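You operate a simulated robot arm through the tools that you are given. There is no shell and no other tool. Be economical: measure what you need, move in short steps, check, and stop when the job is done.

You run a simulated two-armed robot. Do the job below in one go: nothing can be reset, and whatever is moved stays where it is left.

## Task
Hold the prop arm still and slide its tab out.
Fine: put the arm in the blue box and close the box lid. Where these are worked on the way, their far stop is far enough and under half their travel is too little: box lid.

The check looks at the end state, three seconds after you hand in, the way a careful person would. Anything else that was tipped, shoved, dropped, spilled or broken makes it a failure. A push-on lid holds only when it is set on centred and level and pressed home; a screw cap is set on level and turned clockwise until tight.

## Robot
Two 7-joint arms with two-finger parallel grippers on one trunk, on a base that drives. Base frame: it is fixed to the floor where the robot stands at the start and does not move with it; the origin is under the middle of the robot, x ahead of it, y to its left, z up. Lengths are in m, angles in rad, forces in N, time in s.
The left shoulder is at the start at [0.07, 0.134, 1.176], the right one opposite. With the tool pointing down near the work surface each hand reaches from about 0.1 to 0.64 m from the robot's upright axis, wherever it stands, measured 20 degrees to its own side. Places, roughly: blue box [0.7, 0.5, 0.8]; box lid [0.7, 0.5, 0.9]; prop tab [0.5, -0.2, 0.9]. Payload 1.57 kg a hand.
The tool frame of a hand sits at the grasp point between the pads (the TCP): z along the fingers, y along the line on which they close. The tips reach 0.03 m beyond it. The gripper opens to 0.08 m. The fingers are 0.017 m wide and 0.012 m thick; the gripper's body (0.04 by 0.082 m) begins 0.08 m behind the TCP.
Orientation is told as [roll, pitch, yaw] about the base's x, y, z axes, in that order, counted from this pose: with the fingers straight down and closing along the base's y, the tool's x points along the base's -x, its y along +y and its z along -z.

## Interface
- The arms move only by the tool servo_tool. It takes "left_deltas", "right_deltas" or both (then of equal length, played together; a hand with none holds still); each is a list of rows, each a list of 7 numbers: the shift along the tool's x, y, z in mm, then the turn, a rotation vector about the tool's x, y, z in rad, then the gripper command, from -1 (shut) to 1 (fully open), values between in proportion. In form: [[tx, ty, tz, rx, ry, rz, fingers], ...]. A call has 1 to 12 rows; each row shifts and turns the commanded pose from where the row before left it, along the tool's axes as they then stand. Rows are played at 5 a second. More than 0.05 m and 0.15 rad between two rows, or a gripper value outside its range, and nothing of the call is played. A pose out of reach is approached as far as the arm can. The call stops where the force on the tool passes 40 N (or 10 N more than at its start, if that is more) or the arm is blocked; 0.2 s more then pass. Each finger travels about 0.153 m/s and halts on what it meets, pressing with about 28 N; the grip force reading is that of the motor and also rises with nothing between the fingers. The clock runs only during rows and for 0.2 s after the last one: add rows that do not move to give the fingers time. It gives the time, the measured TCP pose, the force on the tool (base axes), the opening and the grip force at its end, in the units of the frame above (readings bear some noise), with the torque about the TCP (base axes, N m) and any sound that the robot's microphone picked up.
- Cameras (640 x 400 px; columns grow to the right, rows downward): "scene" is now at [0.1343, 0.0284, 1.4066]; the picture's right is [0.31, -0.95, 0.00], its down [-0.58, -0.19, -0.79] and it looks along [0.75, 0.24, -0.61] (base axes); focal length 230 px, centre (320, 200). "left" rides on the left gripper at [0.072, 0.007, -0.122] in its tool frame; the picture's right is [-0.09, 1.00, 0.00], its down [-0.84, -0.08, -0.54] and it looks along [-0.54, -0.05, 0.84] (tool axes); focal length 238 px, centre (320, 200). "right" rides on the right gripper at [0.072, -0.007, -0.122] in its tool frame; the picture's right is [0.09, 1.00, 0.00], its down [-0.84, 0.08, -0.54] and it looks along [-0.54, 0.05, 0.84] (tool axes); focal length 238 px, centre (320, 200).
- get_image(camera): a new picture of that camera. It takes no simulated time.
- move_column(by): slides the trunk up (or, below 0, down) by that many m; the arms and the scene camera ride with it, the base frame stays. It gives what a move gives, with no picture.
- base_move(legs): drives the robot by 1 to 6 legs, each [ahead, left, turn to the left] in m, m and rad, along the robot's own axes; the way and the turn of a leg run together, so that a leg with both is an arc; at most 1.5 m and 3.142 rad a leg. The arms and the cameras ride along, it lands a little off, and it stops where it bumps. It gives what a move gives.
- turn_head(pan, tilt): turns the head with the scene camera to pan (to the left, within 1.501 rad either way) and tilt (down, from -0.506 to 1.204), counted from straight ahead of the robot. It gives what a move gives.
- measure_at(camera, pixels): there is no depth. For up to 12 entries [column, row, z] of the newest picture of that camera ("zoom" is the newest enlarged one), the place [x, y] in the base frame at which the ray of that pixel passes the height z, good to about 0.002 m, but the place of the scene camera against the robot may be out by one fixed shift of up to 0.012 m in any direction. It takes no simulated time.
- zoom(camera, box): a new picture of the part [left, top, right, bottom] of that camera's present view, enlarged. It takes no simulated time.
- job_done(): hands the job in; it is judged then, once.

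Keep the steps short. Do not move on a guess: measure, check each grasp and each placing, and mend mistakes. In all there are 80 turns and 78 pictures (those below and enlarged ones count). Leave the grippers open and the arms clear of the work at the hand-in unless told otherwise, and finish with a single line.

The tools are called after "Call:" by a JSON object that holds its "op" and its "data". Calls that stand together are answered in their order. servo_tool: Moves the arms, as the interface text tells. Its arguments: {"type":"object","properties":{"left_deltas":{"type":"array"},"right_deltas":{"type":"array"}},"required":[]} The other tools are called the same way: move_column (by) slides the trunk up or down; base_move (legs) drives the base; turn_head (pan, tilt) turns the head that bears the scene camera; get_image (camera) takes a picture; measure_at (camera, pixels) gives the place at which the rays of pixels pass given heights; zoom (camera, box) takes an enlarged picture of a part of a camera's view; job_done () hands the job in.

At the start:

```text
time: 0.0
left_ee_pos: [0.3986, 0.3507, 1.266]
left_tool_rot: [-0.002, -0.001, 0.002]
left_wrist_force: [-0.4, -0.2, 0.1]
left_torque: [0.01, -0.01, -0.01]
left_gripper_width: 0.0798
left_gripper_force: 0.1
right_ee_pos: [0.3274, -0.0322, 1.2366]
right_tool_rot: [0.001, -0.001, 0.001]
right_wrist_force: [-0.2, -1.3, 0.1]
right_torque: [0.02, -0.01, -0.05]
right_gripper_width: 0.0801
right_gripper_force: 0.0
trunk travel left (down, up): [-0.75, 0.19]
robot x, y, heading: [-0.001, 0.0008, -0.003]
head pan, tilt: [0.311, 0.661]
```

scene: 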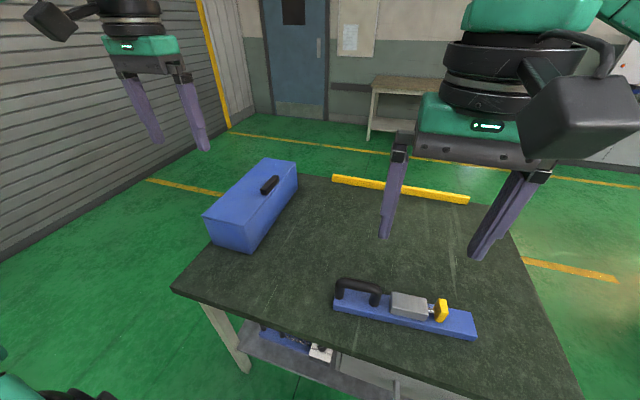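
right: 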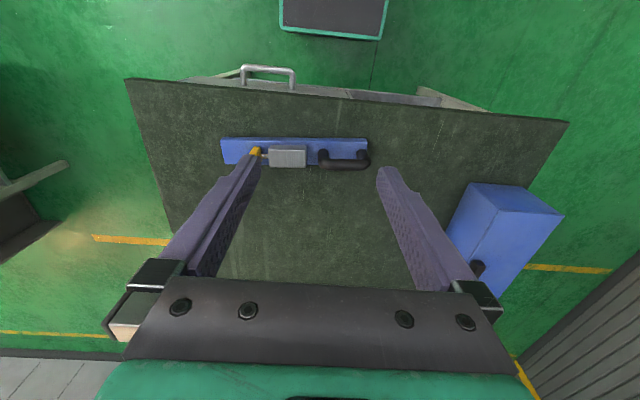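
left: 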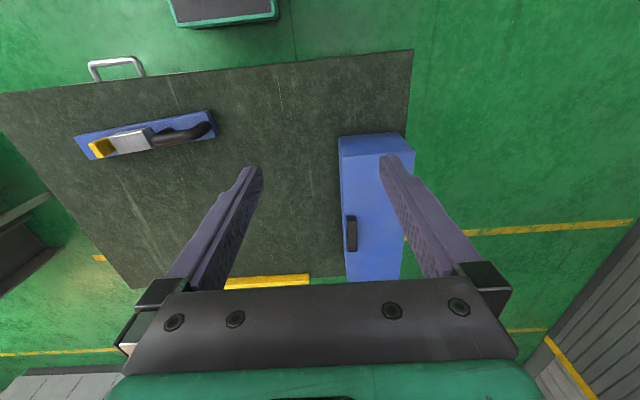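

I see the blue bar with its handle and yellow tab at (405,310), and the blue box at (255,200). I'll zoom in on both before measuring.

Call:
{"op": "zoom", "data": {"camera": "scene", "box": [320, 260, 490, 366]}}

Call:
{"op": "zoom", "data": {"camera": "scene", "box": [180, 150, 340, 250]}}

Call:
{"op": "zoom", "data": {"camera": "left", "box": [320, 110, 480, 210]}}

```text
3.76 times, centred on (405, 313) of scene
```

zoom: 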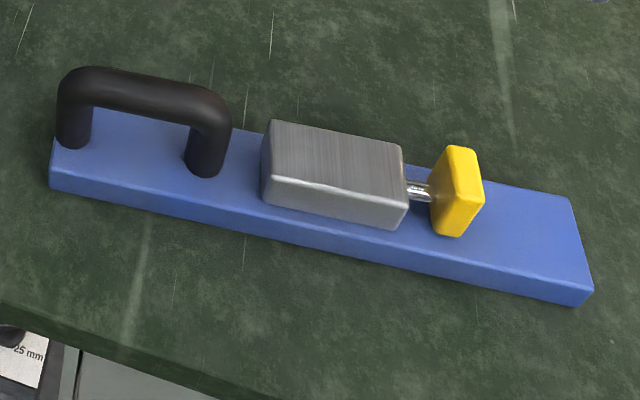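

```text
4.00 times, centred on (260, 200) of scene
```

zoom: 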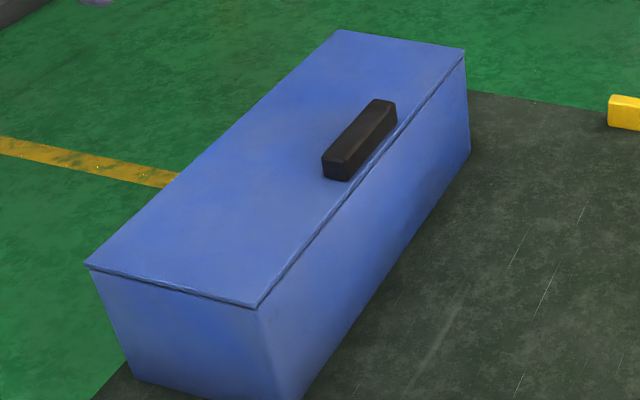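

```text
4.00 times, centred on (400, 160) of left
```

zoom: 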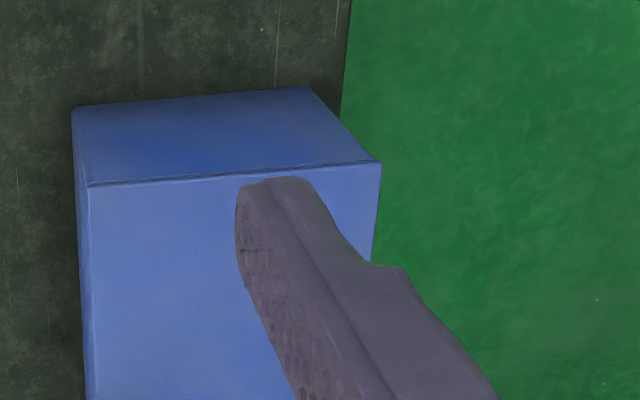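

I'll measure the bar's corners, the box corners and the lid handle at likely heights, from more than one camera.

Call:
{"op": "measure_at", "data": {"camera": "scene", "pixels": [[333.3, 310, 0.8], [472.9, 341.6, 0.8], [477.5, 337.5, 0.82], [472, 312.6, 0.82], [440, 300, 0.87], [388, 295, 0.87], [343, 280, 0.9], [375, 287, 0.9], [445, 301, 0.87], [345, 298, 0.82], [373, 305, 0.82]]}}

Call:
{"op": "measure_at", "data": {"camera": "right", "pixels": [[221, 138, 0.82], [368, 138, 0.82], [224, 164, 0.82], [256, 152, 0.87], [269, 157, 0.86], [306, 157, 0.86], [322, 162, 0.9], [365, 162, 0.9], [472, 184, 0.95], [562, 215, 0.95], [478, 267, 0.97]]}}

Call:
{"op": "measure_at", "data": {"camera": "scene", "pixels": [[202.3, 216.5, 0.95], [244.5, 227, 0.95], [296, 162.5, 0.95], [264.5, 157.5, 0.95], [255, 250, 0.8], [297, 188, 0.8], [213, 245, 0.8], [262, 190, 0.97], [276, 176, 0.97]]}}

Call:
{"op": "measure_at", "data": {"camera": "left", "pixels": [[342, 156, 0.95], [415, 150, 0.95], [338, 137, 0.8], [397, 132, 0.8], [351, 218, 0.97], [352, 248, 0.97], [346, 282, 0.95], [76, 136, 0.82], [208, 111, 0.82], [216, 134, 0.8], [90, 160, 0.8]]}}

```text
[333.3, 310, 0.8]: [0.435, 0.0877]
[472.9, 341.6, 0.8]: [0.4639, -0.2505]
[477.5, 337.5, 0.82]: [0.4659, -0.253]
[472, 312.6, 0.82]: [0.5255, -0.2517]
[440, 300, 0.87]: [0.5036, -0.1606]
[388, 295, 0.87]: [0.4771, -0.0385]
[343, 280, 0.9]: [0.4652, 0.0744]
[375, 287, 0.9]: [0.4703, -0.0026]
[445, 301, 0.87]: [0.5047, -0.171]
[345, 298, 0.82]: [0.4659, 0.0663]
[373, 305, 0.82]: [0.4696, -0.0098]
```

```text
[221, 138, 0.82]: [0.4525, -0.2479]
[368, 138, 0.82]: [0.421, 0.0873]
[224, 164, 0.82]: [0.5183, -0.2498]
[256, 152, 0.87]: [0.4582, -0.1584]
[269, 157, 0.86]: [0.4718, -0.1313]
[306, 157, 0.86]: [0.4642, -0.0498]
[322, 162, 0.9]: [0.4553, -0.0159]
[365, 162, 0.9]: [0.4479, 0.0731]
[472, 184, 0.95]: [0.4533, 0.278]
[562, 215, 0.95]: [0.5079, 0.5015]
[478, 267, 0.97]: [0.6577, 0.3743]
```

```text
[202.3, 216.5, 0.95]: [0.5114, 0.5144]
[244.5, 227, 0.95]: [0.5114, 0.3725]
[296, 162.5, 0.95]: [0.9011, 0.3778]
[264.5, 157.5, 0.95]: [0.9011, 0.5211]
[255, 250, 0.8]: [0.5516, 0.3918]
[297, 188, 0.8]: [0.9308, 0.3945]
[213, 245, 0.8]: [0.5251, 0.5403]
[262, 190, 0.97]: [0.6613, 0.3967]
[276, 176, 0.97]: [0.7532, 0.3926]
```

```text
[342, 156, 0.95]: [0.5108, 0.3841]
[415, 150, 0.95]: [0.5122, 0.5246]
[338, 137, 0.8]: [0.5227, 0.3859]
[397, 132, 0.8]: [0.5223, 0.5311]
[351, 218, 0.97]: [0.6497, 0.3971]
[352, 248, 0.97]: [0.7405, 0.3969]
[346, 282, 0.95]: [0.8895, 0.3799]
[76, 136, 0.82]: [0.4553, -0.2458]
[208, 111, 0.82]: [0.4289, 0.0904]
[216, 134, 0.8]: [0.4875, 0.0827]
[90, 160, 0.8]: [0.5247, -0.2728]
```

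The box looks about 0.40 × 0.15 m with its top near z = 0.92, and the lid handle is on the −y side. Next I'll look down at the table's front edge and the robot's base, to see how far I can drive in.

Call:
{"op": "turn_head", "data": {"pan": 0.3, "tilt": 1.15}}

Call:
{"op": "get_image", "data": {"camera": "scene"}}

Call:
{"op": "measure_at", "data": {"camera": "left", "pixels": [[0, 93, 0.8], [413, 50, 0.8], [410, 180, 0.8], [170, 0, 0.3], [278, 15, 0.3], [180, 25, 0.3], [340, 283, 0.8]]}}

```text
time: 0.9
left_ee_pos: [0.3997, 0.3518, 1.2664]
left_tool_rot: [0.0, 0.001, 0.002]
left_wrist_force: [-0.7, 0.2, 0.1]
left_torque: [0.0, -0.01, 0.01]
left_gripper_width: 0.0799
left_gripper_force: 0.1
right_ee_pos: [0.3274, -0.0314, 1.2372]
right_tool_rot: [0.0, 0.0, -0.001]
right_wrist_force: [0.1, -0.5, 0.0]
right_torque: [-0.02, 0.02, 0.01]
right_gripper_width: 0.08
right_gripper_force: 0.0
trunk travel left (down, up): [-0.75, 0.19]
robot x, y, heading: [0.0022, -0.0031, -0.002]
head pan, tilt: [0.3, 1.15]
```

```text
71 pictures are left
```

scene: 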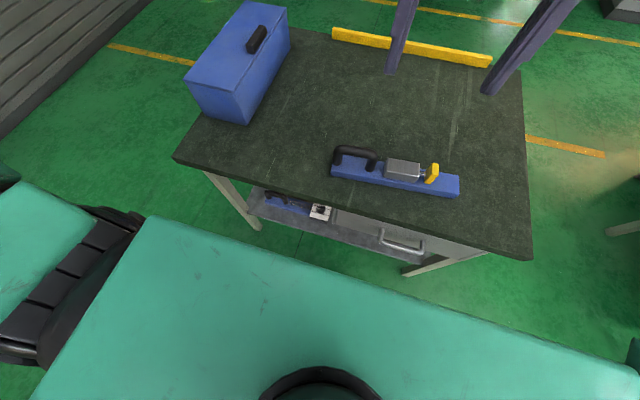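

```text
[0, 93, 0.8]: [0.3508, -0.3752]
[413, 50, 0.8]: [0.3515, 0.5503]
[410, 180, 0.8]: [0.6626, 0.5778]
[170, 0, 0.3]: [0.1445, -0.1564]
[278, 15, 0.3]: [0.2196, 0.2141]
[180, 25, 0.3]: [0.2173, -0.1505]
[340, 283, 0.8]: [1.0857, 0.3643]
```

The table's front edge is at x = 0.35. The plan is for the left hand to hold the handle while the right pulls the tab. First I'll turn both hands so the fingers close across the bar: left yaw −1.476, right yaw +1.666.

Call:
{"op": "servo_tool", "data": {"left_deltas": [[0, 0, 0, 0, 0, 0.123, 1], [0, 0, 0, 0, 0, 0.123, 1], [0, 0, 0, 0, 0, 0.123, 1], [0, 0, 0, 0, 0, 0.123, 1], [0, 0, 0, 0, 0, 0.123, 1], [0, 0, 0, 0, 0, 0.123, 1], [0, 0, 0, 0, 0, 0.123, 1], [0, 0, 0, 0, 0, 0.123, 1], [0, 0, 0, 0, 0, 0.123, 1], [0, 0, 0, 0, 0, 0.123, 1], [0, 0, 0, 0, 0, 0.123, 1], [0, 0, 0, 0, 0, 0.123, 1]], "right_deltas": [[0, 0, 0, 0, 0, -0.1388, 1], [0, 0, 0, 0, 0, -0.1388, 1], [0, 0, 0, 0, 0, -0.1388, 1], [0, 0, 0, 0, 0, -0.1388, 1], [0, 0, 0, 0, 0, -0.1388, 1], [0, 0, 0, 0, 0, -0.1388, 1], [0, 0, 0, 0, 0, -0.1388, 1], [0, 0, 0, 0, 0, -0.1388, 1], [0, 0, 0, 0, 0, -0.1388, 1], [0, 0, 0, 0, 0, -0.1388, 1], [0, 0, 0, 0, 0, -0.1388, 1], [0, 0, 0, 0, 0, -0.1388, 1]]}}

```text
time: 3.5
left_ee_pos: [0.3986, 0.3525, 1.2659]
left_tool_rot: [0.003, -0.002, -1.478]
left_wrist_force: [-0.5, -0.2, -0.4]
left_torque: [-0.01, -0.01, -0.02]
left_gripper_width: 0.0803
left_gripper_force: 0.2
right_ee_pos: [0.2148, 0.0004, 1.184]
right_tool_rot: [0.0, 0.0, 1.666]
right_wrist_force: [-1.0, -0.9, -0.9]
right_torque: [0.0, -0.03, 0.02]
right_gripper_width: 0.0797
right_gripper_force: 0.1
right hand out of reach, approached as far as the arm can: row 8, 9, 10, 11, 12
trunk travel left (down, up): [-0.75, 0.19]
robot x, y, heading: [0.0015, -0.002, 0.0]
head pan, tilt: [0.3, 1.15]
```

The right hand couldn't reach that pose so close to the body. I'll move both hands out over the work at z ≈ 1.05, the right behind the tab and the left near the handle.

Call:
{"op": "servo_tool", "data": {"left_deltas": [[-36.4, 5.1, 28.6, 0, 0, 0, 1], [-36.4, 5.1, 28.6, 0, 0, 0, 1], [-36.4, 5.1, 28.6, 0, 0, 0, 1], [-36.4, 5.1, 28.6, 0, 0, 0, 1], [-36.4, 5.1, 28.6, 0, 0, 0, 1], [-36.4, 5.1, 28.6, 0, 0, 0, 1], [-36.4, 5.1, 28.6, 0, 0, 0, 1], [0, 0, 0, 0, 0, 0, 1]], "right_deltas": [[28.8, -19.2, 26.7, 0, 0, 0, 1], [28.8, -19.2, 26.7, 0, 0, 0, 1], [28.8, -19.2, 26.7, 0, 0, 0, 1], [28.8, -19.2, 26.7, 0, 0, 0, 1], [28.8, -19.2, 26.7, 0, 0, 0, 1], [28.8, -19.2, 26.7, 0, 0, 0, 1], [28.8, -19.2, 26.7, 0, 0, 0, 1], [0, 0, 0, 0, 0, 0, 1]]}}

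Call:
{"op": "get_image", "data": {"camera": "right"}}

Call:
{"op": "get_image", "data": {"camera": "left"}}

```text
time: 5.3
left_ee_pos: [0.4582, 0.1011, 1.0643]
left_tool_rot: [0.002, -0.002, -1.475]
left_wrist_force: [0.0, -1.0, 0.0]
left_torque: [0.02, -0.03, 0.01]
left_gripper_width: 0.0801
left_gripper_force: 0.0
right_ee_pos: [0.1992, -0.0783, 1.0509]
right_tool_rot: [0.002, 0.0, 1.661]
right_wrist_force: [0.2, -0.8, -0.6]
right_torque: [0.01, 0.01, -0.01]
right_gripper_width: 0.0803
right_gripper_force: 0.1
right hand out of reach, approached as far as the arm can: row 1, 2, 3, 4, 5, 6, 7
trunk travel left (down, up): [-0.75, 0.19]
robot x, y, heading: [0.0001, 0.0022, -0.003]
head pan, tilt: [0.3, 1.15]
```

```text
70 pictures are left
```

right: 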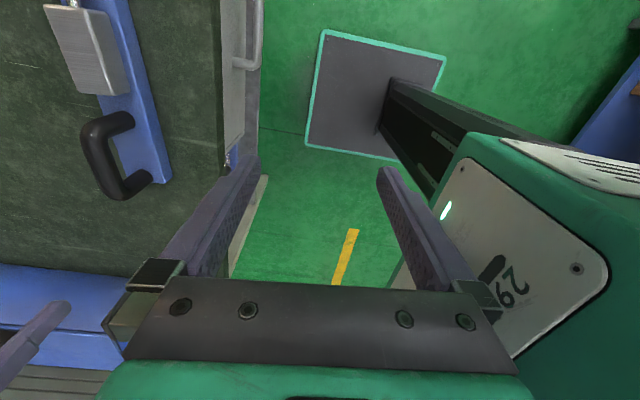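

```text
69 pictures are left
```

left: 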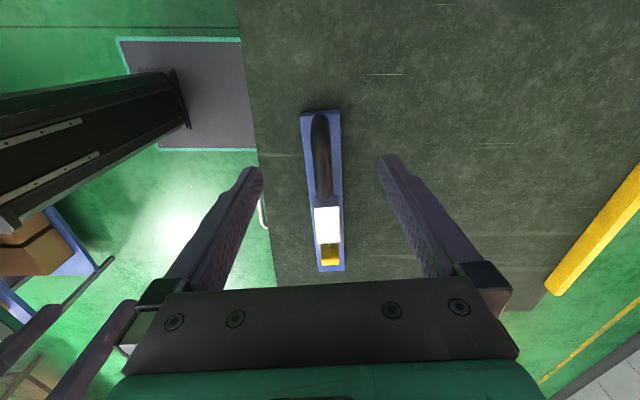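

The right hand is stuck, probably at a wrist limit near yaw 1.6. I'll turn it back by 0.45 rad to free it.

Call:
{"op": "servo_tool", "data": {"right_deltas": [[0, 0, 0, 0, 0, 0.15, 1], [0, 0, 0, 0, 0, 0.15, 1], [0, 0, 0, 0, 0, 0.15, 1], [0, 0, 0, 0, 0, 0, 1], [0, 0, 0, 0, 0, 0, 1]]}}

```text
time: 6.5
left_ee_pos: [0.4597, 0.1013, 1.0653]
left_tool_rot: [0.001, 0.001, -1.474]
left_wrist_force: [-0.6, -0.4, 0.1]
left_torque: [0.0, 0.06, 0.0]
left_gripper_width: 0.0799
left_gripper_force: 0.2
right_ee_pos: [0.2003, -0.0775, 1.0506]
right_tool_rot: [0.0, 0.0, 1.215]
right_wrist_force: [-1.1, 1.3, -0.4]
right_torque: [0.01, 0.0, 0.0]
right_gripper_width: 0.0797
right_gripper_force: 0.0
trunk travel left (down, up): [-0.75, 0.19]
robot x, y, heading: [0.0011, 0.0043, 0.001]
head pan, tilt: [0.3, 1.15]
```

That freed it. I'll move the right hand outward to about (0.40, −0.30) at the present yaw.

Call:
{"op": "servo_tool", "data": {"right_deltas": [[19.8, -37.8, 0, 0, 0, 0, 1], [19.8, -37.8, 0, 0, 0, 0, 1], [19.8, -37.8, 0, 0, 0, 0, 1], [19.8, -37.8, 0, 0, 0, 0, 1], [19.8, -37.8, 0, 0, 0, 0, 1], [19.8, -37.8, 0, 0, 0, 0, 1], [19.8, -37.8, 0, 0, 0, 0, 1]]}}

```text
time: 8.1
left_ee_pos: [0.4597, 0.1027, 1.0659]
left_tool_rot: [0.0, -0.001, -1.476]
left_wrist_force: [0.3, -0.5, -0.7]
left_torque: [-0.03, -0.02, -0.01]
left_gripper_width: 0.08
left_gripper_force: 0.1
right_ee_pos: [0.2551, -0.1361, 1.0537]
right_tool_rot: [0.004, -0.003, 1.207]
right_wrist_force: [0.3, 0.0, -1.1]
right_torque: [-0.01, -0.03, -0.02]
right_gripper_width: 0.0799
right_gripper_force: 0.0
right hand out of reach, approached as far as the arm can: row 2, 3, 4, 5, 6, 7
trunk travel left (down, up): [-0.75, 0.19]
robot x, y, heading: [0.0001, -0.0007, 0.0]
head pan, tilt: [0.3, 1.15]
```

It's still limited. I'll turn the right hand back toward yaw 0, then move it out.

Call:
{"op": "servo_tool", "data": {"right_deltas": [[0, 0, 0, 0, 0, 0.15, 1], [0, 0, 0, 0, 0, 0.15, 1], [0, 0, 0, 0, 0, 0.15, 1], [0, 0, 0, 0, 0, 0.15, 1], [0, 0, 0, 0, 0, 0.15, 1], [0, 0, 0, 0, 0, 0.15, 1], [0, 0, 0, 0, 0, 0.15, 1], [0, 0, 0, 0, 0, 0.15, 1], [-30, -30, 0, 0, 0, 0, 1], [-30, -30, 0, 0, 0, 0, 1], [-30, -30, 0, 0, 0, 0, 1], [-30, -30, 0, 0, 0, 0, 1]]}}

Call:
{"op": "get_image", "data": {"camera": "right"}}

```text
time: 10.7
left_ee_pos: [0.4595, 0.1008, 1.0652]
left_tool_rot: [-0.001, 0.001, -1.474]
left_wrist_force: [0.1, -0.1, -0.6]
left_torque: [0.01, 0.0, 0.01]
left_gripper_width: 0.08
left_gripper_force: 0.0
right_ee_pos: [0.3778, -0.2539, 1.0532]
right_tool_rot: [0.001, 0.002, 0.016]
right_wrist_force: [-0.2, -0.6, -1.0]
right_torque: [-0.02, 0.03, 0.0]
right_gripper_width: 0.0799
right_gripper_force: 0.0
trunk travel left (down, up): [-0.75, 0.19]
robot x, y, heading: [0.0027, 0.0003, -0.001]
head pan, tilt: [0.3, 1.15]
```

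```text
68 pictures are left
```

right: 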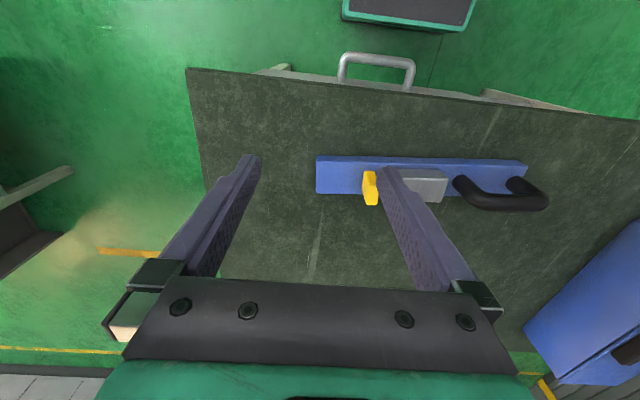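

At yaw 0 the right hand is free again. I'll shift it to x ≈ 0.45 and turn it there, since it's now well out from the body.

Call:
{"op": "servo_tool", "data": {"right_deltas": [[-40, -20, 0, 0, 0, 0, 1], [-35, -15, 0, 0, 0, -0.15, 1], [0, 0, 0, 0, 0, -0.15, 1], [0, 0, 0, 0, 0, -0.15, 1], [0, 0, 0, 0, 0, -0.15, 1], [0, 0, 0, 0, 0, -0.15, 1], [0, 0, 0, 0, 0, -0.15, 1], [0, 0, 0, 0, 0, -0.15, 1], [0, 0, 0, 0, 0, -0.15, 1], [0, 0, 0, 0, 0, -0.15, 1], [0, 0, 0, 0, 0, -0.15, 1], [0, 0, 0, 0, 0, -0.15, 1]]}}

```text
time: 13.3
left_ee_pos: [0.4593, 0.1004, 1.0655]
left_tool_rot: [0.001, -0.002, -1.476]
left_wrist_force: [0.6, -0.3, -0.3]
left_torque: [0.0, 0.0, 0.03]
left_gripper_width: 0.08
left_gripper_force: 0.1
right_ee_pos: [0.3647, -0.229, 1.0242]
right_tool_rot: [-0.029, 0.012, 0.578]
right_wrist_force: [-0.4, -0.5, -0.3]
right_torque: [-0.02, -0.01, 0.03]
right_gripper_width: 0.0801
right_gripper_force: 0.0
right hand out of reach, approached as far as the arm can: row 3, 4, 5, 6, 7, 8, 9, 10, 11, 12
trunk travel left (down, up): [-0.75, 0.19]
robot x, y, heading: [-0.0005, 0.0003, 0.001]
head pan, tilt: [0.3, 1.15]
```

Positive yaw is limited on this arm, so I'll turn the right hand the other way: back to about 0, then negative.

Call:
{"op": "servo_tool", "data": {"right_deltas": [[0, 0, -30, 0, 0, 0.15, 1], [0, 0, 0, 0, 0, 0.15, 1], [0, 0, 0, 0, 0, 0.15, 1], [0, 0, 0, 0, 0, 0.15, 1], [0, 0, 0, 0, 0, 0.15, 1], [0, 0, 0, 0, 0, 0.15, 1], [0, 0, 0, 0, 0, 0.15, 1], [0, 0, 0, 0, 0, 0.15, 1], [0, 0, 0, 0, 0, 0.15, 1], [0, 0, 0, 0, 0, 0.15, 1], [0, 0, 0, 0, 0, 0.15, 1], [0, 0, 0, 0, 0, 0.15, 1]]}}

Call:
{"op": "get_image", "data": {"camera": "scene"}}

```text
time: 15.9
left_ee_pos: [0.4584, 0.1013, 1.0653]
left_tool_rot: [0.0, 0.001, -1.475]
left_wrist_force: [0.2, -0.1, 0.2]
left_torque: [-0.01, -0.02, 0.0]
left_gripper_width: 0.08
left_gripper_force: 0.1
right_ee_pos: [0.3655, -0.2277, 1.0532]
right_tool_rot: [-0.007, -0.032, -1.226]
right_wrist_force: [0.2, -0.1, -0.5]
right_torque: [0.02, 0.03, -0.02]
right_gripper_width: 0.0801
right_gripper_force: 0.1
trunk travel left (down, up): [-0.75, 0.19]
robot x, y, heading: [-0.0004, -0.0059, 0.001]
head pan, tilt: [0.3, 1.15]
```

```text
67 pictures are left
```

scene: 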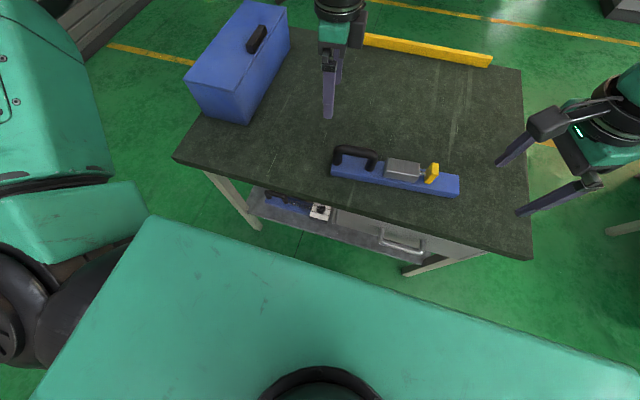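

Negative yaw works. I'll finish the turn to −1.476, level the hand and move it above the tab end.

Call:
{"op": "servo_tool", "data": {"right_deltas": [[0, 0, 0, -0.007, 0.032, 0, 1], [0, 0, 0, 0, 0, 0.125, 1], [0, 0, 0, 0, 0, 0.125, 1], [-1, 37, 18, 0, 0, 0, 1], [-1, 37, 18, 0, 0, 0, 1], [-1, 36, 18, 0, 0, 0, 1], [0, 0, 0, 0, 0, 0, 1]]}}

Call:
{"op": "get_image", "data": {"camera": "right"}}

Call:
{"op": "zoom", "data": {"camera": "left", "box": [260, 100, 388, 180]}}

Call:
{"op": "zoom", "data": {"camera": "scene", "box": [320, 130, 480, 230]}}

```text
time: 17.5
left_ee_pos: [0.4596, 0.1026, 1.0653]
left_tool_rot: [0.002, -0.001, -1.475]
left_wrist_force: [1.3, 0.1, 0.0]
left_torque: [0.0, 0.02, -0.03]
left_gripper_width: 0.08
left_gripper_force: 0.1
right_ee_pos: [0.473, -0.2203, 1.001]
right_tool_rot: [0.001, 0.0, -1.474]
right_wrist_force: [0.2, 0.3, -0.6]
right_torque: [-0.01, -0.03, -0.05]
right_gripper_width: 0.08
right_gripper_force: 0.2
trunk travel left (down, up): [-0.75, 0.19]
robot x, y, heading: [-0.0003, 0.0021, -0.003]
head pan, tilt: [0.3, 1.15]
```

```text
66 pictures are left
```

right: 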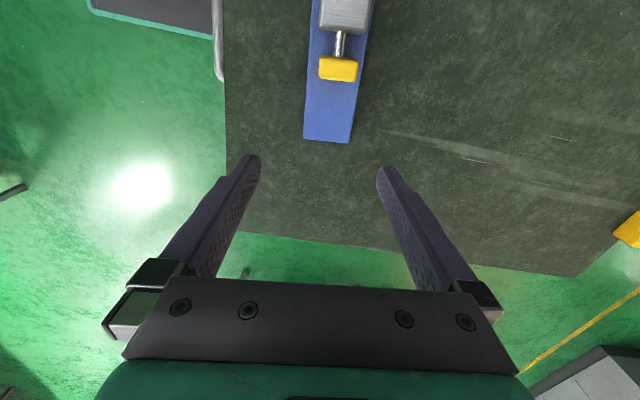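

```text
5.00 times, centred on (324, 140) of left
```

zoom: 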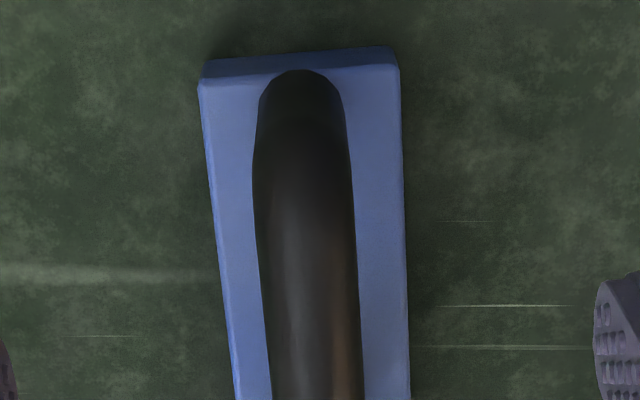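

```text
4.00 times, centred on (400, 180) of scene
```

zoom: 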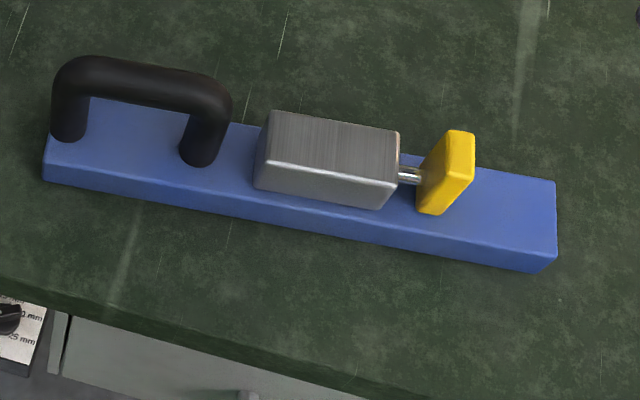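

Now both hands see the bar. I'll measure the bar end, tab and handle at candidate heights.

Call:
{"op": "measure_at", "data": {"camera": "right", "pixels": [[304, 138, 0.82], [350, 143, 0.8], [352, 134, 0.82], [319, 79, 0.83], [357, 80, 0.83], [320, 58, 0.865], [358, 59, 0.865], [320, 27, 0.86], [367, 31, 0.86]]}}

Call:
{"op": "measure_at", "data": {"camera": "scene", "pixels": [[330.5, 174.5, 0.8], [455, 198, 0.8], [459, 193, 0.8], [459, 193, 0.82], [459, 176, 0.82], [337, 163, 0.82], [370, 169.5, 0.82], [340, 146, 0.9], [374, 152, 0.9], [433, 163, 0.87], [437, 163.5, 0.87]]}}

Call:
{"op": "measure_at", "data": {"camera": "left", "pixels": [[301, 116, 0.82], [340, 115, 0.82], [301, 112, 0.8], [339, 109, 0.8], [318, 114, 0.89], [311, 140, 0.89], [331, 140, 0.89], [315, 195, 0.89], [332, 195, 0.89], [316, 208, 0.87], [341, 206, 0.87], [320, 271, 0.82]]}}

```text
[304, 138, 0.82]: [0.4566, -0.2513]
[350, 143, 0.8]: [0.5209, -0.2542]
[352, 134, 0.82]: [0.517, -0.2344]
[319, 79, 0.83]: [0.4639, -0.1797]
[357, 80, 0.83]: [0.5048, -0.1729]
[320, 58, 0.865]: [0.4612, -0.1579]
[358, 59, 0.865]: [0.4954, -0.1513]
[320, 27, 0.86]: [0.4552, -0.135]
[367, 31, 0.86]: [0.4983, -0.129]
```

```text
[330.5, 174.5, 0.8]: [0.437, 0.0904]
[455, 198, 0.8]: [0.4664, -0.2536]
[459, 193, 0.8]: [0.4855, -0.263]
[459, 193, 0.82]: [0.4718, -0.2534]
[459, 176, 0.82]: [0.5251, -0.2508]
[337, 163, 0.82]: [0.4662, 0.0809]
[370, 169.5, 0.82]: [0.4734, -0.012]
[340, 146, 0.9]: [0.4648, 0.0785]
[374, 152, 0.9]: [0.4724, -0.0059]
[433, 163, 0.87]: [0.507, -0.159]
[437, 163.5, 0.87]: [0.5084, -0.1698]
```

```text
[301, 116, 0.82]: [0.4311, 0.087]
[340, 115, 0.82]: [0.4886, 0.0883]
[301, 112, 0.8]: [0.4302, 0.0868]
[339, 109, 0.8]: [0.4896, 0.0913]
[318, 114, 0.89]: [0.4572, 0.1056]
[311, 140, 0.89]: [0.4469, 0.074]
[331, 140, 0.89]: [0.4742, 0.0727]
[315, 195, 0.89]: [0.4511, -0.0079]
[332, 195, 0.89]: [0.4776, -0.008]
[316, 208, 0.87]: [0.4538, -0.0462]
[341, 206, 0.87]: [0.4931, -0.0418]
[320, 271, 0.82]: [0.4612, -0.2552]
```

The bar's axis is tilted 0.08 rad and the handle's centre is near (0.463, 0.033), z ≈ 0.885. I'll lower the left hand around the handle, stopping slightly high for a check.

Call:
{"op": "servo_tool", "data": {"left_deltas": [[-34.8, -1.1, 0, 0, 0, 0.015, 1], [-34.8, -1.1, 10, 0, 0, 0, 1], [0, 0, 40, 0, 0, 0, 1], [0, 0, 40, 0, 0, 0, 1], [0, 0, 40, 0, 0, 0, 1], [0, 0, 30, 0, 0, 0, 1], [0, 0, 0, 0, 0, 0, 1]]}}

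Call:
{"op": "get_image", "data": {"camera": "left"}}

Call:
{"op": "get_image", "data": {"camera": "scene"}}

```text
time: 19.1
left_ee_pos: [0.4259, 0.09, 0.9135]
left_tool_rot: [0.001, -0.003, -1.49]
left_wrist_force: [-0.5, 0.4, 1.3]
left_torque: [-0.03, 0.01, -0.02]
left_gripper_width: 0.0801
left_gripper_force: 0.0
left hand out of reach, approached as far as the arm can: row 1, 2, 3, 4, 5, 6
right_ee_pos: [0.4743, -0.2203, 1.0007]
right_tool_rot: [0.002, 0.0, -1.473]
right_wrist_force: [-0.3, -0.5, -0.6]
right_torque: [-0.01, 0.0, -0.04]
right_gripper_width: 0.0802
right_gripper_force: 0.0
trunk travel left (down, up): [-0.75, 0.19]
robot x, y, heading: [0.0029, -0.0009, 0.002]
head pan, tilt: [0.3, 1.15]
```

```text
63 pictures are left
```

left: 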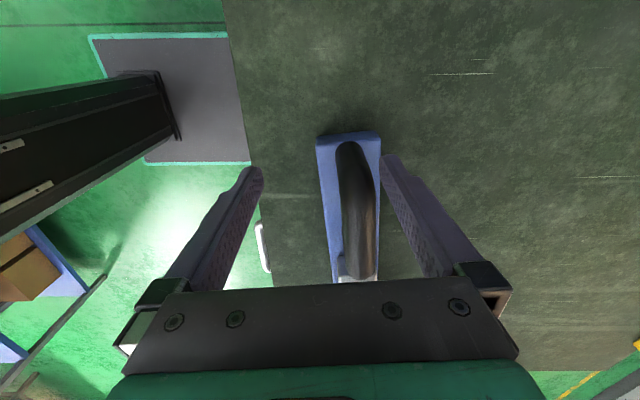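

```text
62 pictures are left
```

scene: 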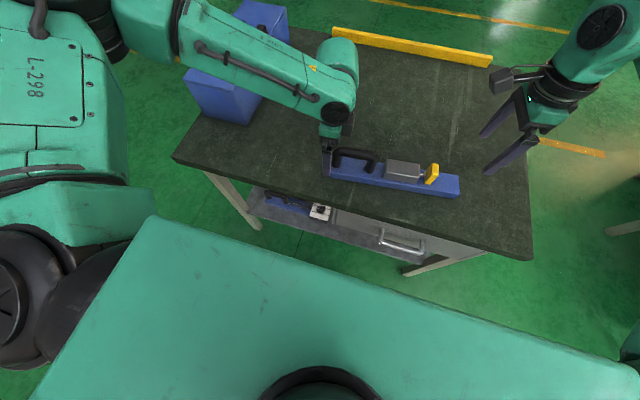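

The left hand can't cross toward the centre at this yaw. I'll raise it, then drive the robot 0.16 m to its right so the handle lies more on the left hand's own side.

Call:
{"op": "servo_tool", "data": {"left_deltas": [[0, 0, -40, 0, 0, 0, 1], [0, 0, -40, 0, 0, 0, 1], [0, 0, -40, 0, 0, 0, 1]]}}

Call:
{"op": "base_move", "data": {"legs": [[0, -0.16, 0]]}}

```text
time: 19.9
left_ee_pos: [0.4239, 0.0884, 1.0369]
left_tool_rot: [0.001, -0.001, -1.49]
left_wrist_force: [0.9, 0.1, 0.4]
left_torque: [0.0, -0.03, 0.0]
left_gripper_width: 0.0802
left_gripper_force: 0.0
right_ee_pos: [0.4732, -0.2205, 1.0013]
right_tool_rot: [0.003, 0.001, -1.473]
right_wrist_force: [-0.8, 0.9, 0.3]
right_torque: [0.02, -0.04, 0.03]
right_gripper_width: 0.0801
right_gripper_force: 0.0
trunk travel left (down, up): [-0.75, 0.19]
robot x, y, heading: [0.0001, -0.0009, -0.001]
head pan, tilt: [0.3, 1.15]
```

```text
time: 21.4
left_ee_pos: [0.4238, -0.0694, 1.0357]
left_tool_rot: [0.0, -0.003, -1.487]
left_wrist_force: [0.2, 0.2, 0.2]
left_torque: [0.01, -0.01, 0.01]
left_gripper_width: 0.0799
left_gripper_force: 0.0
right_ee_pos: [0.4745, -0.3783, 1.0019]
right_tool_rot: [0.0, -0.001, -1.47]
right_wrist_force: [0.6, 0.4, 0.2]
right_torque: [-0.05, -0.01, 0.01]
right_gripper_width: 0.0801
right_gripper_force: 0.1
trunk travel left (down, up): [-0.75, 0.19]
robot x, y, heading: [0.0011, -0.1626, 0.004]
head pan, tilt: [0.3, 1.15]
```

Left to above the handle, right to just behind the tab end.

Call:
{"op": "servo_tool", "data": {"left_deltas": [[33, 15.7, 20, 0, 0, 0, 1], [33, 15.7, 20, 0, 0, 0, 1], [33, 15.7, 20, 0, 0, 0, 1], [0, 0, 15, 0, 0, 0, 1], [0, 0, 0, 0, 0, 0, 1]], "right_deltas": [[42, 5.5, 5, 0, 0, 0.02, 1], [42, 5.5, 5, 0, 0, 0, 1], [42, 5.5, 5, 0, 0, 0, 1], [42, 5.5, 5, 0, 0, 0, 1], [0, 0, 0, 0, 0, 0, 1]]}}

Call:
{"op": "get_image", "data": {"camera": "left"}}

Call:
{"op": "get_image", "data": {"camera": "right"}}

```text
time: 22.6
left_ee_pos: [0.4624, 0.0307, 0.9611]
left_tool_rot: [0.0, 0.0, -1.488]
left_wrist_force: [0.1, -0.2, -0.5]
left_torque: [0.0, 0.02, 0.0]
left_gripper_width: 0.0797
left_gripper_force: 0.0
right_ee_pos: [0.4821, -0.2129, 0.982]
right_tool_rot: [0.003, 0.002, -1.491]
right_wrist_force: [0.1, -0.4, -0.2]
right_torque: [0.02, 0.03, -0.01]
right_gripper_width: 0.0798
right_gripper_force: 0.1
trunk travel left (down, up): [-0.75, 0.19]
robot x, y, heading: [-0.0028, -0.1629, -0.002]
head pan, tilt: [0.3, 1.15]
```

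```text
61 pictures are left
```

left: 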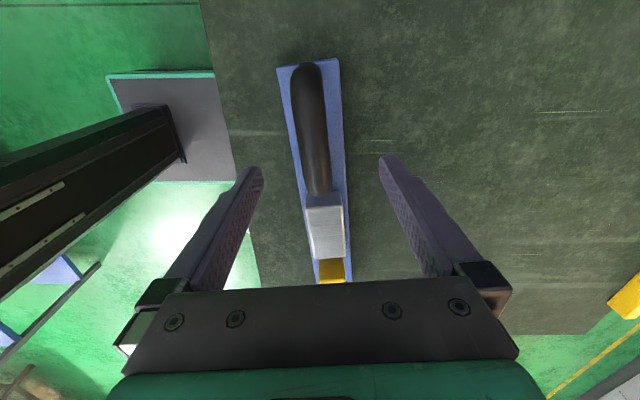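

```text
60 pictures are left
```

right: 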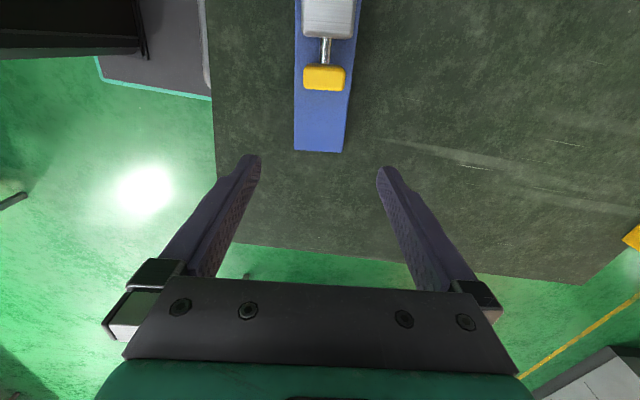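

I'll measure the handle and tab more exactly from these nearer views.

Call:
{"op": "measure_at", "data": {"camera": "left", "pixels": [[292, 72, 0.885], [322, 70, 0.885], [298, 120, 0.885], [328, 120, 0.885], [304, 170, 0.885], [331, 170, 0.885], [318, 196, 0.885], [305, 63, 0.885], [304, 206, 0.86], [343, 205, 0.86], [310, 258, 0.86], [346, 256, 0.86]]}}

Call:
{"op": "measure_at", "data": {"camera": "right", "pixels": [[304, 87, 0.83], [343, 90, 0.83], [304, 69, 0.865], [345, 68, 0.865], [302, 37, 0.86], [352, 39, 0.86], [294, 148, 0.82], [342, 152, 0.8]]}}

Call:
{"op": "zoom", "data": {"camera": "right", "box": [260, 0, 400, 88]}}

```text
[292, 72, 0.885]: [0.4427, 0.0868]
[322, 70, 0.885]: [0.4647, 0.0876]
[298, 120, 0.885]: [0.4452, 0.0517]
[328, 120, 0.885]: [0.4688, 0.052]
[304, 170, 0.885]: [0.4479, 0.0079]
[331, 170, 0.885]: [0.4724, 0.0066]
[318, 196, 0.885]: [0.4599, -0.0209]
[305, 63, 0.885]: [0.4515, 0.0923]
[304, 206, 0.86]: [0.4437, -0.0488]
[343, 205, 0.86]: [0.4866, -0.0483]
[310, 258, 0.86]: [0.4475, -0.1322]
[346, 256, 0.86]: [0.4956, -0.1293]
```

```text
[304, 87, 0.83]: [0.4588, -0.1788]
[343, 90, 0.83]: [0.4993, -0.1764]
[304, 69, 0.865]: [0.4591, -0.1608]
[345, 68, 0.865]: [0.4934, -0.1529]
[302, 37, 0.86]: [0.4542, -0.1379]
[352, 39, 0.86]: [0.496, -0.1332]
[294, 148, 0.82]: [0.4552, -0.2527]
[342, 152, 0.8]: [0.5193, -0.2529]
```

```text
4.55 times, centred on (330, 44) of right
```

zoom: 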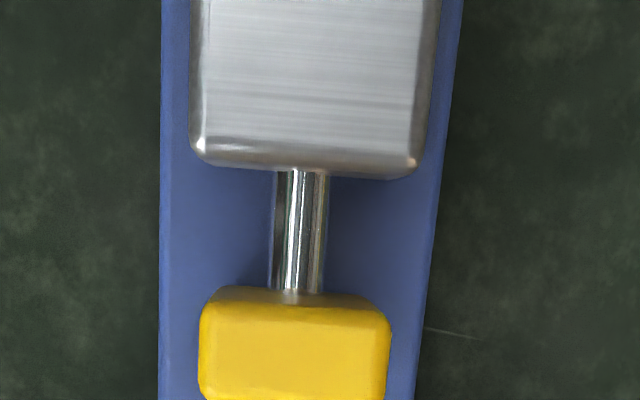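

The handle centre is (0.459, 0.033) and the tab centre about (0.478, −0.165). I'll lower the left hand to grip the handle, with the right still.

Call:
{"op": "servo_tool", "data": {"left_deltas": [[2.6, -3.2, 26, 0, 0, 0, 1], [0, 0, 30, 0, 0, 0, 1], [0, 0, 20, 0, 0, 0, 1], [0, 0, 0, 0, 0, 0, 1], [0, 0, 0, 0, 0, 0, 0], [0, 0, 0, 0, 0, 0, -0.5], [0, 0, 0, 0, 0, 0, -1], [0, 0, 0, 0, 0, 0, -1]]}}

Call:
{"op": "get_image", "data": {"camera": "left"}}

```text
time: 24.4
left_ee_pos: [0.4608, 0.0325, 0.8839]
left_tool_rot: [0.0, -0.001, -1.487]
left_wrist_force: [-0.9, -0.8, -0.1]
left_torque: [0.08, 0.02, 0.27]
left_gripper_width: 0.0256
left_gripper_force: 28.1
right_ee_pos: [0.4822, -0.2113, 0.9812]
right_tool_rot: [-0.001, 0.0, -1.489]
right_wrist_force: [-0.3, -0.1, -0.3]
right_torque: [0.02, -0.02, -0.01]
right_gripper_width: 0.08
right_gripper_force: 0.0
trunk travel left (down, up): [-0.75, 0.19]
robot x, y, heading: [-0.0026, -0.16, 0.002]
head pan, tilt: [0.3, 1.15]
```

```text
58 pictures are left
```

left: 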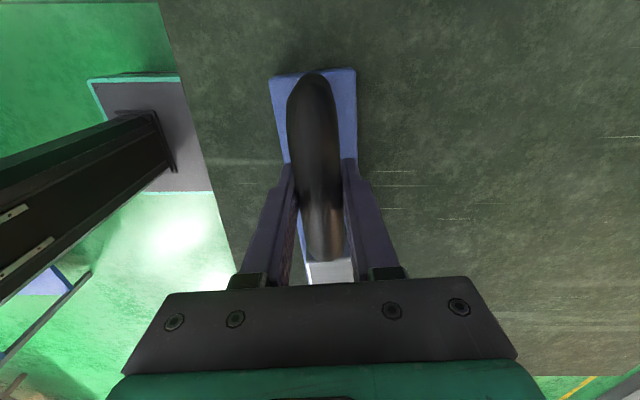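

The left hand has the handle (opening 0.0256). Now I'll bring the right hand over the tab and down, leaving it open.

Call:
{"op": "servo_tool", "data": {"right_deltas": [[24, 0, 0, 0, 0, 0, 1], [24, 0, 14, 0, 0, 0, 1], [0, 0, 35, 0, 0, 0, 1], [0, 0, 35, 0, 0, 0, 1], [0, 0, 35, 0, 0, 0, 1], [0, 0, 4, 0, 0, 0, 1], [0, 0, 0, 0, 0, 0, 1]], "left_deltas": [[0, 0, 0, 0, 0, 0, -1], [0, 0, 0, 0, 0, 0, -1], [0, 0, 0, 0, 0, 0, -1], [0, 0, 0, 0, 0, 0, -1], [0, 0, 0, 0, 0, 0, -1], [0, 0, 0, 0, 0, 0, -1], [0, 0, 0, 0, 0, 0, -1]]}}

Call:
{"op": "get_image", "data": {"camera": "right"}}

Call:
{"op": "zoom", "data": {"camera": "scene", "box": [160, 100, 400, 250]}}

```text
time: 26.0
left_ee_pos: [0.4602, 0.0348, 0.8843]
left_tool_rot: [-0.001, -0.001, -1.487]
left_wrist_force: [0.0, 1.1, 0.3]
left_torque: [-0.08, 0.02, 0.25]
left_gripper_width: 0.0254
left_gripper_force: 28.5
right_ee_pos: [0.478, -0.163, 0.8578]
right_tool_rot: [-0.001, 0.001, -1.487]
right_wrist_force: [-0.1, 0.4, -0.3]
right_torque: [0.02, 0.0, -0.01]
right_gripper_width: 0.0797
right_gripper_force: 0.0
trunk travel left (down, up): [-0.75, 0.19]
robot x, y, heading: [-0.0019, -0.161, 0.0]
head pan, tilt: [0.3, 1.15]
```

```text
57 pictures are left
```

right: 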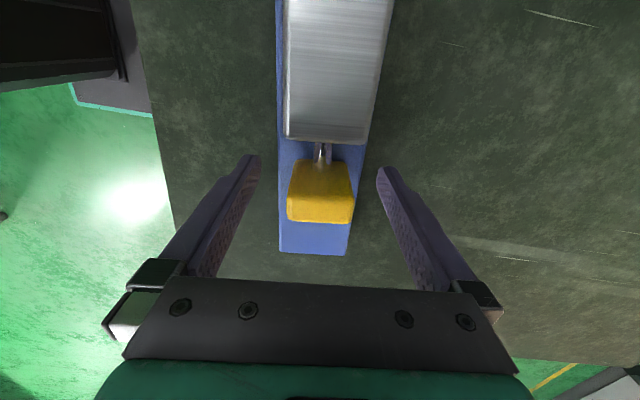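

```text
2.67 times, centred on (280, 175) of scene
```

zoom: 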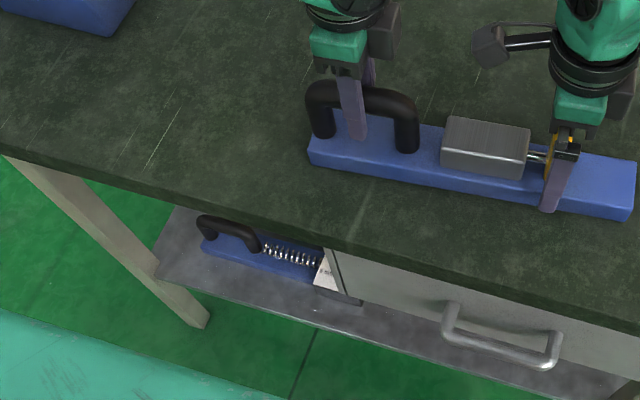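

The fingers straddle the tab, centred at column 320. I'll close the right hand on it.

Call:
{"op": "servo_tool", "data": {"right_deltas": [[0, 0, 0, 0, 0, 0, 0.2], [0, 0, 0, 0, 0, 0, -0.3], [0, 0, 0, 0, 0, 0, -1], [0, 0, 0, 0, 0, 0, -1]], "left_deltas": [[0, 0, 0, 0, 0, 0, -1], [0, 0, 0, 0, 0, 0, -1], [0, 0, 0, 0, 0, 0, -1], [0, 0, 0, 0, 0, 0, -1]]}}

```text
time: 27.0
left_ee_pos: [0.4606, 0.0331, 0.8834]
left_tool_rot: [-0.002, 0.001, -1.487]
left_wrist_force: [-0.3, 1.3, 0.2]
left_torque: [0.12, -0.01, 0.11]
left_gripper_width: 0.0255
left_gripper_force: 27.9
right_ee_pos: [0.4776, -0.1629, 0.8583]
right_tool_rot: [0.001, 0.001, -1.488]
right_wrist_force: [-0.4, -0.5, 0.1]
right_torque: [0.01, 0.0, 0.19]
right_gripper_width: 0.0357
right_gripper_force: 27.5
trunk travel left (down, up): [-0.75, 0.19]
robot x, y, heading: [-0.0017, -0.1589, 0.004]
head pan, tilt: [0.3, 1.15]
```

It has the tab (0.0357). I'll pull outward along the bar (tool −x) in small steps with the left hand holding.

Call:
{"op": "servo_tool", "data": {"right_deltas": [[-4, 0, 0, 0, 0, 0, -1], [-4, 0, 0, 0, 0, 0, -1], [-4, 0, 0, 0, 0, 0, -1], [0, 0, 0, 0, 0, 0, -1]], "left_deltas": [[0, 0, 0, 0, 0, 0, -1], [0, 0, 0, 0, 0, 0, -1], [0, 0, 0, 0, 0, 0, -1], [0, 0, 0, 0, 0, 0, -1]]}}

Call:
{"op": "get_image", "data": {"camera": "right"}}

```text
time: 28.0
left_ee_pos: [0.4598, 0.0334, 0.8845]
left_tool_rot: [-0.001, -0.001, -1.485]
left_wrist_force: [2.9, -0.9, -0.1]
left_torque: [-0.83, -0.05, 0.06]
left_gripper_width: 0.0255
left_gripper_force: 28.0
right_ee_pos: [0.4787, -0.1762, 0.8584]
right_tool_rot: [-0.001, 0.001, -1.49]
right_wrist_force: [-1.8, 0.6, -0.8]
right_torque: [0.88, 0.05, 0.3]
right_gripper_width: 0.0355
right_gripper_force: 28.1
trunk travel left (down, up): [-0.75, 0.19]
robot x, y, heading: [0.0009, -0.1605, 0.002]
head pan, tilt: [0.3, 1.15]
```

```text
55 pictures are left
```

right: 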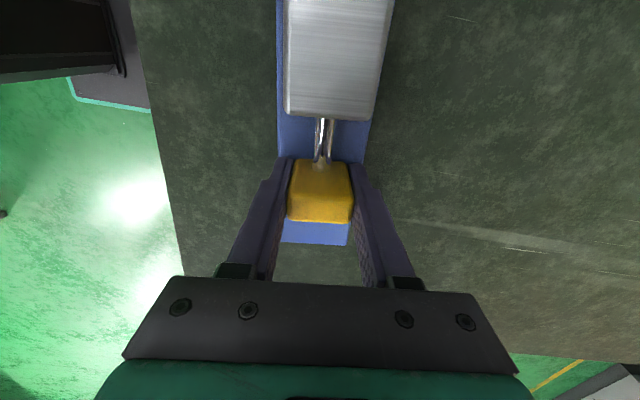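

The tab came out 13 mm with little force: the gap is growing and the bar hasn't moved. I'll keep pulling until it meets its stop.

Call:
{"op": "servo_tool", "data": {"right_deltas": [[-4, 0, 0, 0, 0, 0, -1], [-4, 0, 0, 0, 0, 0, -1], [-4, 0, 0, 0, 0, 0, -1], [-4, 0, 0, 0, 0, 0, -1], [0, 0, 0, 0, 0, 0, -1]], "left_deltas": [[0, 0, 0, 0, 0, 0, -1], [0, 0, 0, 0, 0, 0, -1], [0, 0, 0, 0, 0, 0, -1], [0, 0, 0, 0, 0, 0, -1], [0, 0, 0, 0, 0, 0, -1]]}}

Call:
{"op": "get_image", "data": {"camera": "right"}}

```text
time: 29.2
left_ee_pos: [0.4616, 0.0336, 0.883]
left_tool_rot: [-0.001, 0.0, -1.488]
left_wrist_force: [2.4, -0.8, 0.7]
left_torque: [-0.74, -0.07, 0.02]
left_gripper_width: 0.0255
left_gripper_force: 28.3
right_ee_pos: [0.48, -0.1934, 0.8572]
right_tool_rot: [0.001, -0.001, -1.489]
right_wrist_force: [-1.7, -0.1, -0.1]
right_torque: [0.49, -0.01, 0.48]
right_gripper_width: 0.0354
right_gripper_force: 28.2
trunk travel left (down, up): [-0.75, 0.19]
robot x, y, heading: [-0.0047, -0.1636, 0.003]
head pan, tilt: [0.3, 1.15]
```

```text
54 pictures are left
```

right: 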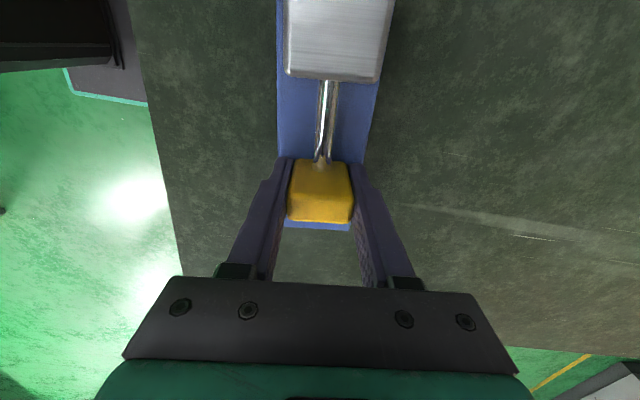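

It's 30 mm out and still free, so I'll keep going in small steps.

Call:
{"op": "servo_tool", "data": {"right_deltas": [[-4, 0, 0, 0, 0, 0, -1], [-4, 0, 0, 0, 0, 0, -1], [-4, 0, 0, 0, 0, 0, -1], [-4, 0, 0, 0, 0, 0, -1], [0, 0, 0, 0, 0, 0, -1]], "left_deltas": [[0, 0, 0, 0, 0, 0, -1], [0, 0, 0, 0, 0, 0, -1], [0, 0, 0, 0, 0, 0, -1], [0, 0, 0, 0, 0, 0, -1], [0, 0, 0, 0, 0, 0, -1]]}}

Call:
{"op": "get_image", "data": {"camera": "right"}}

```text
time: 30.4
left_ee_pos: [0.4594, 0.0332, 0.8832]
left_tool_rot: [0.001, -0.002, -1.486]
left_wrist_force: [3.7, -2.6, -0.8]
left_torque: [-0.44, -0.04, 0.34]
left_gripper_width: 0.0255
left_gripper_force: 28.3
right_ee_pos: [0.4813, -0.207, 0.8573]
right_tool_rot: [0.002, 0.001, -1.49]
right_wrist_force: [-4.7, 0.2, 10.8]
right_torque: [0.63, 0.27, 0.54]
right_gripper_width: 0.0356
right_gripper_force: 28.5
trunk travel left (down, up): [-0.75, 0.19]
robot x, y, heading: [-0.0023, -0.1658, -0.001]
head pan, tilt: [0.3, 1.15]
```

```text
53 pictures are left
```

right: 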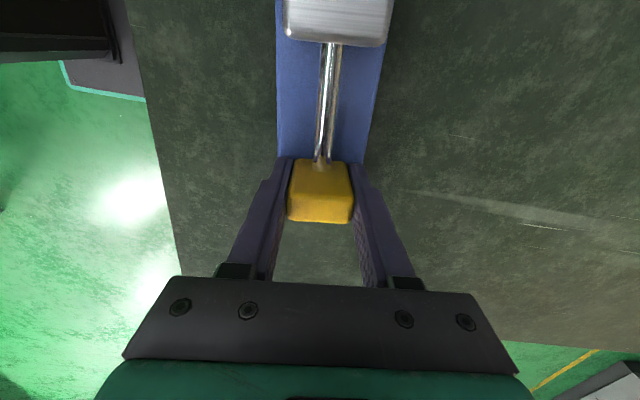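

It's 44 mm out and the force is rising, so a stop may be near. I'll pull a little more to confirm.

Call:
{"op": "servo_tool", "data": {"right_deltas": [[-3, 0, 0, 0, 0, 0, -1], [-3, 0, 0, 0, 0, 0, -1], [-3, 0, 0, 0, 0, 0, -1], [0, 0, 0, 0, 0, 0, -1]], "left_deltas": [[0, 0, 0, 0, 0, 0, -1], [0, 0, 0, 0, 0, 0, -1], [0, 0, 0, 0, 0, 0, -1], [0, 0, 0, 0, 0, 0, -1]]}}

Call:
{"op": "get_image", "data": {"camera": "right"}}

Call:
{"op": "get_image", "data": {"camera": "scene"}}

```text
time: 31.4
left_ee_pos: [0.4595, 0.0334, 0.8849]
left_tool_rot: [0.0, 0.001, -1.487]
left_wrist_force: [-0.4, -2.3, 0.4]
left_torque: [-0.49, -0.05, -0.08]
left_gripper_width: 0.0256
left_gripper_force: 28.1
right_ee_pos: [0.4808, -0.2175, 0.8577]
right_tool_rot: [0.002, 0.0, -1.491]
right_wrist_force: [1.0, -0.3, 5.1]
right_torque: [0.87, 0.14, 0.05]
right_gripper_width: 0.0355
right_gripper_force: 28.6
trunk travel left (down, up): [-0.75, 0.19]
robot x, y, heading: [0.0002, -0.1656, 0.001]
head pan, tilt: [0.3, 1.15]
```

```text
52 pictures are left
```

right: 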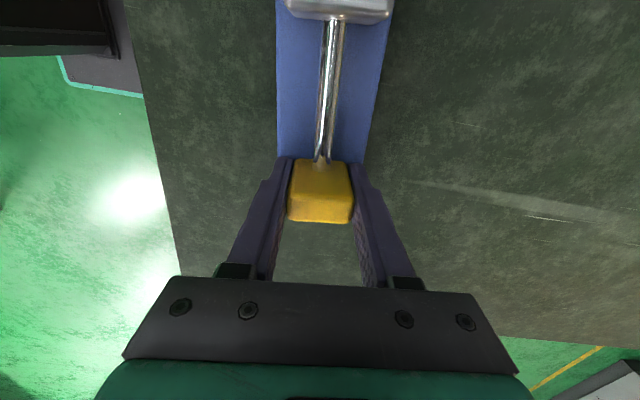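

```text
51 pictures are left
```

scene: 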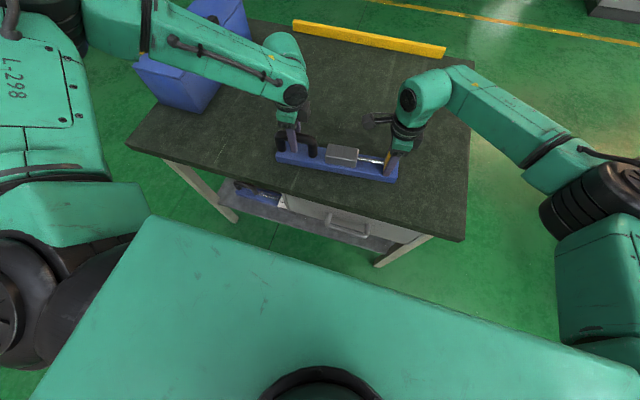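

It's 54 mm out and still sliding, so I'll continue.

Call:
{"op": "servo_tool", "data": {"right_deltas": [[-4, 0, 0, 0, 0, 0, -1], [-4, 0, 0, 0, 0, 0, -1], [-4, 0, 0, 0, 0, 0, -1], [-4, 0, 0, 0, 0, 0, -1], [0, 0, 0, 0, 0, 0, -1]], "left_deltas": [[0, 0, 0, 0, 0, 0, -1], [0, 0, 0, 0, 0, 0, -1], [0, 0, 0, 0, 0, 0, -1], [0, 0, 0, 0, 0, 0, -1], [0, 0, 0, 0, 0, 0, -1]]}}

Call:
{"op": "get_image", "data": {"camera": "right"}}

Call:
{"op": "zoom", "data": {"camera": "scene", "box": [260, 90, 420, 190]}}

```text
time: 32.6
left_ee_pos: [0.4592, 0.0321, 0.884]
left_tool_rot: [0.004, -0.004, -1.489]
left_wrist_force: [2.4, -24.5, 0.2]
left_torque: [0.07, -0.03, 0.01]
left_gripper_width: 0.0258
left_gripper_force: 28.3
right_ee_pos: [0.4825, -0.2307, 0.8586]
right_tool_rot: [-0.001, 0.003, -1.486]
right_wrist_force: [-2.4, 27.5, -0.2]
right_torque: [0.1, -0.01, -0.02]
right_gripper_width: 0.0354
right_gripper_force: 28.0
trunk travel left (down, up): [-0.75, 0.19]
robot x, y, heading: [0.0004, -0.1609, 0.001]
head pan, tilt: [0.3, 1.15]
```

```text
50 pictures are left
```

right: 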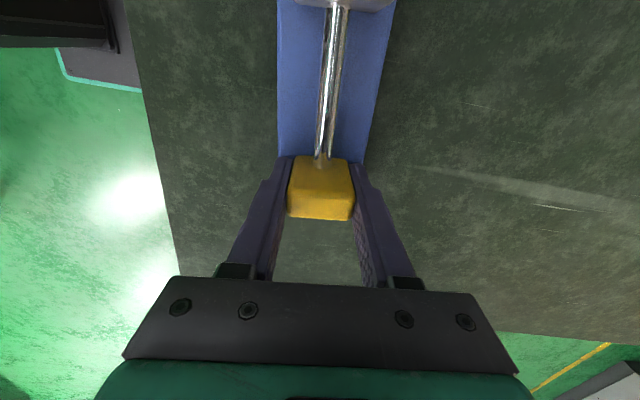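

```text
4.00 times, centred on (340, 140) of scene
```

zoom: 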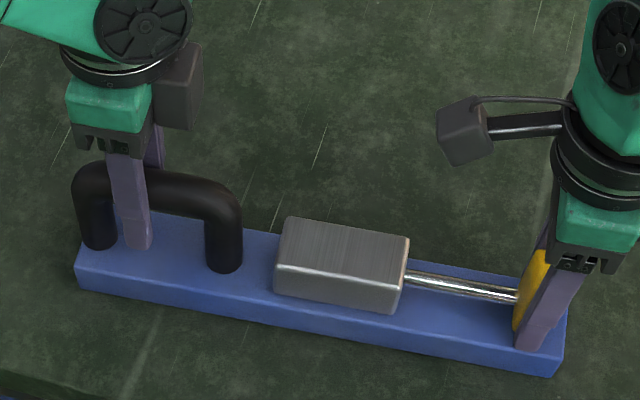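

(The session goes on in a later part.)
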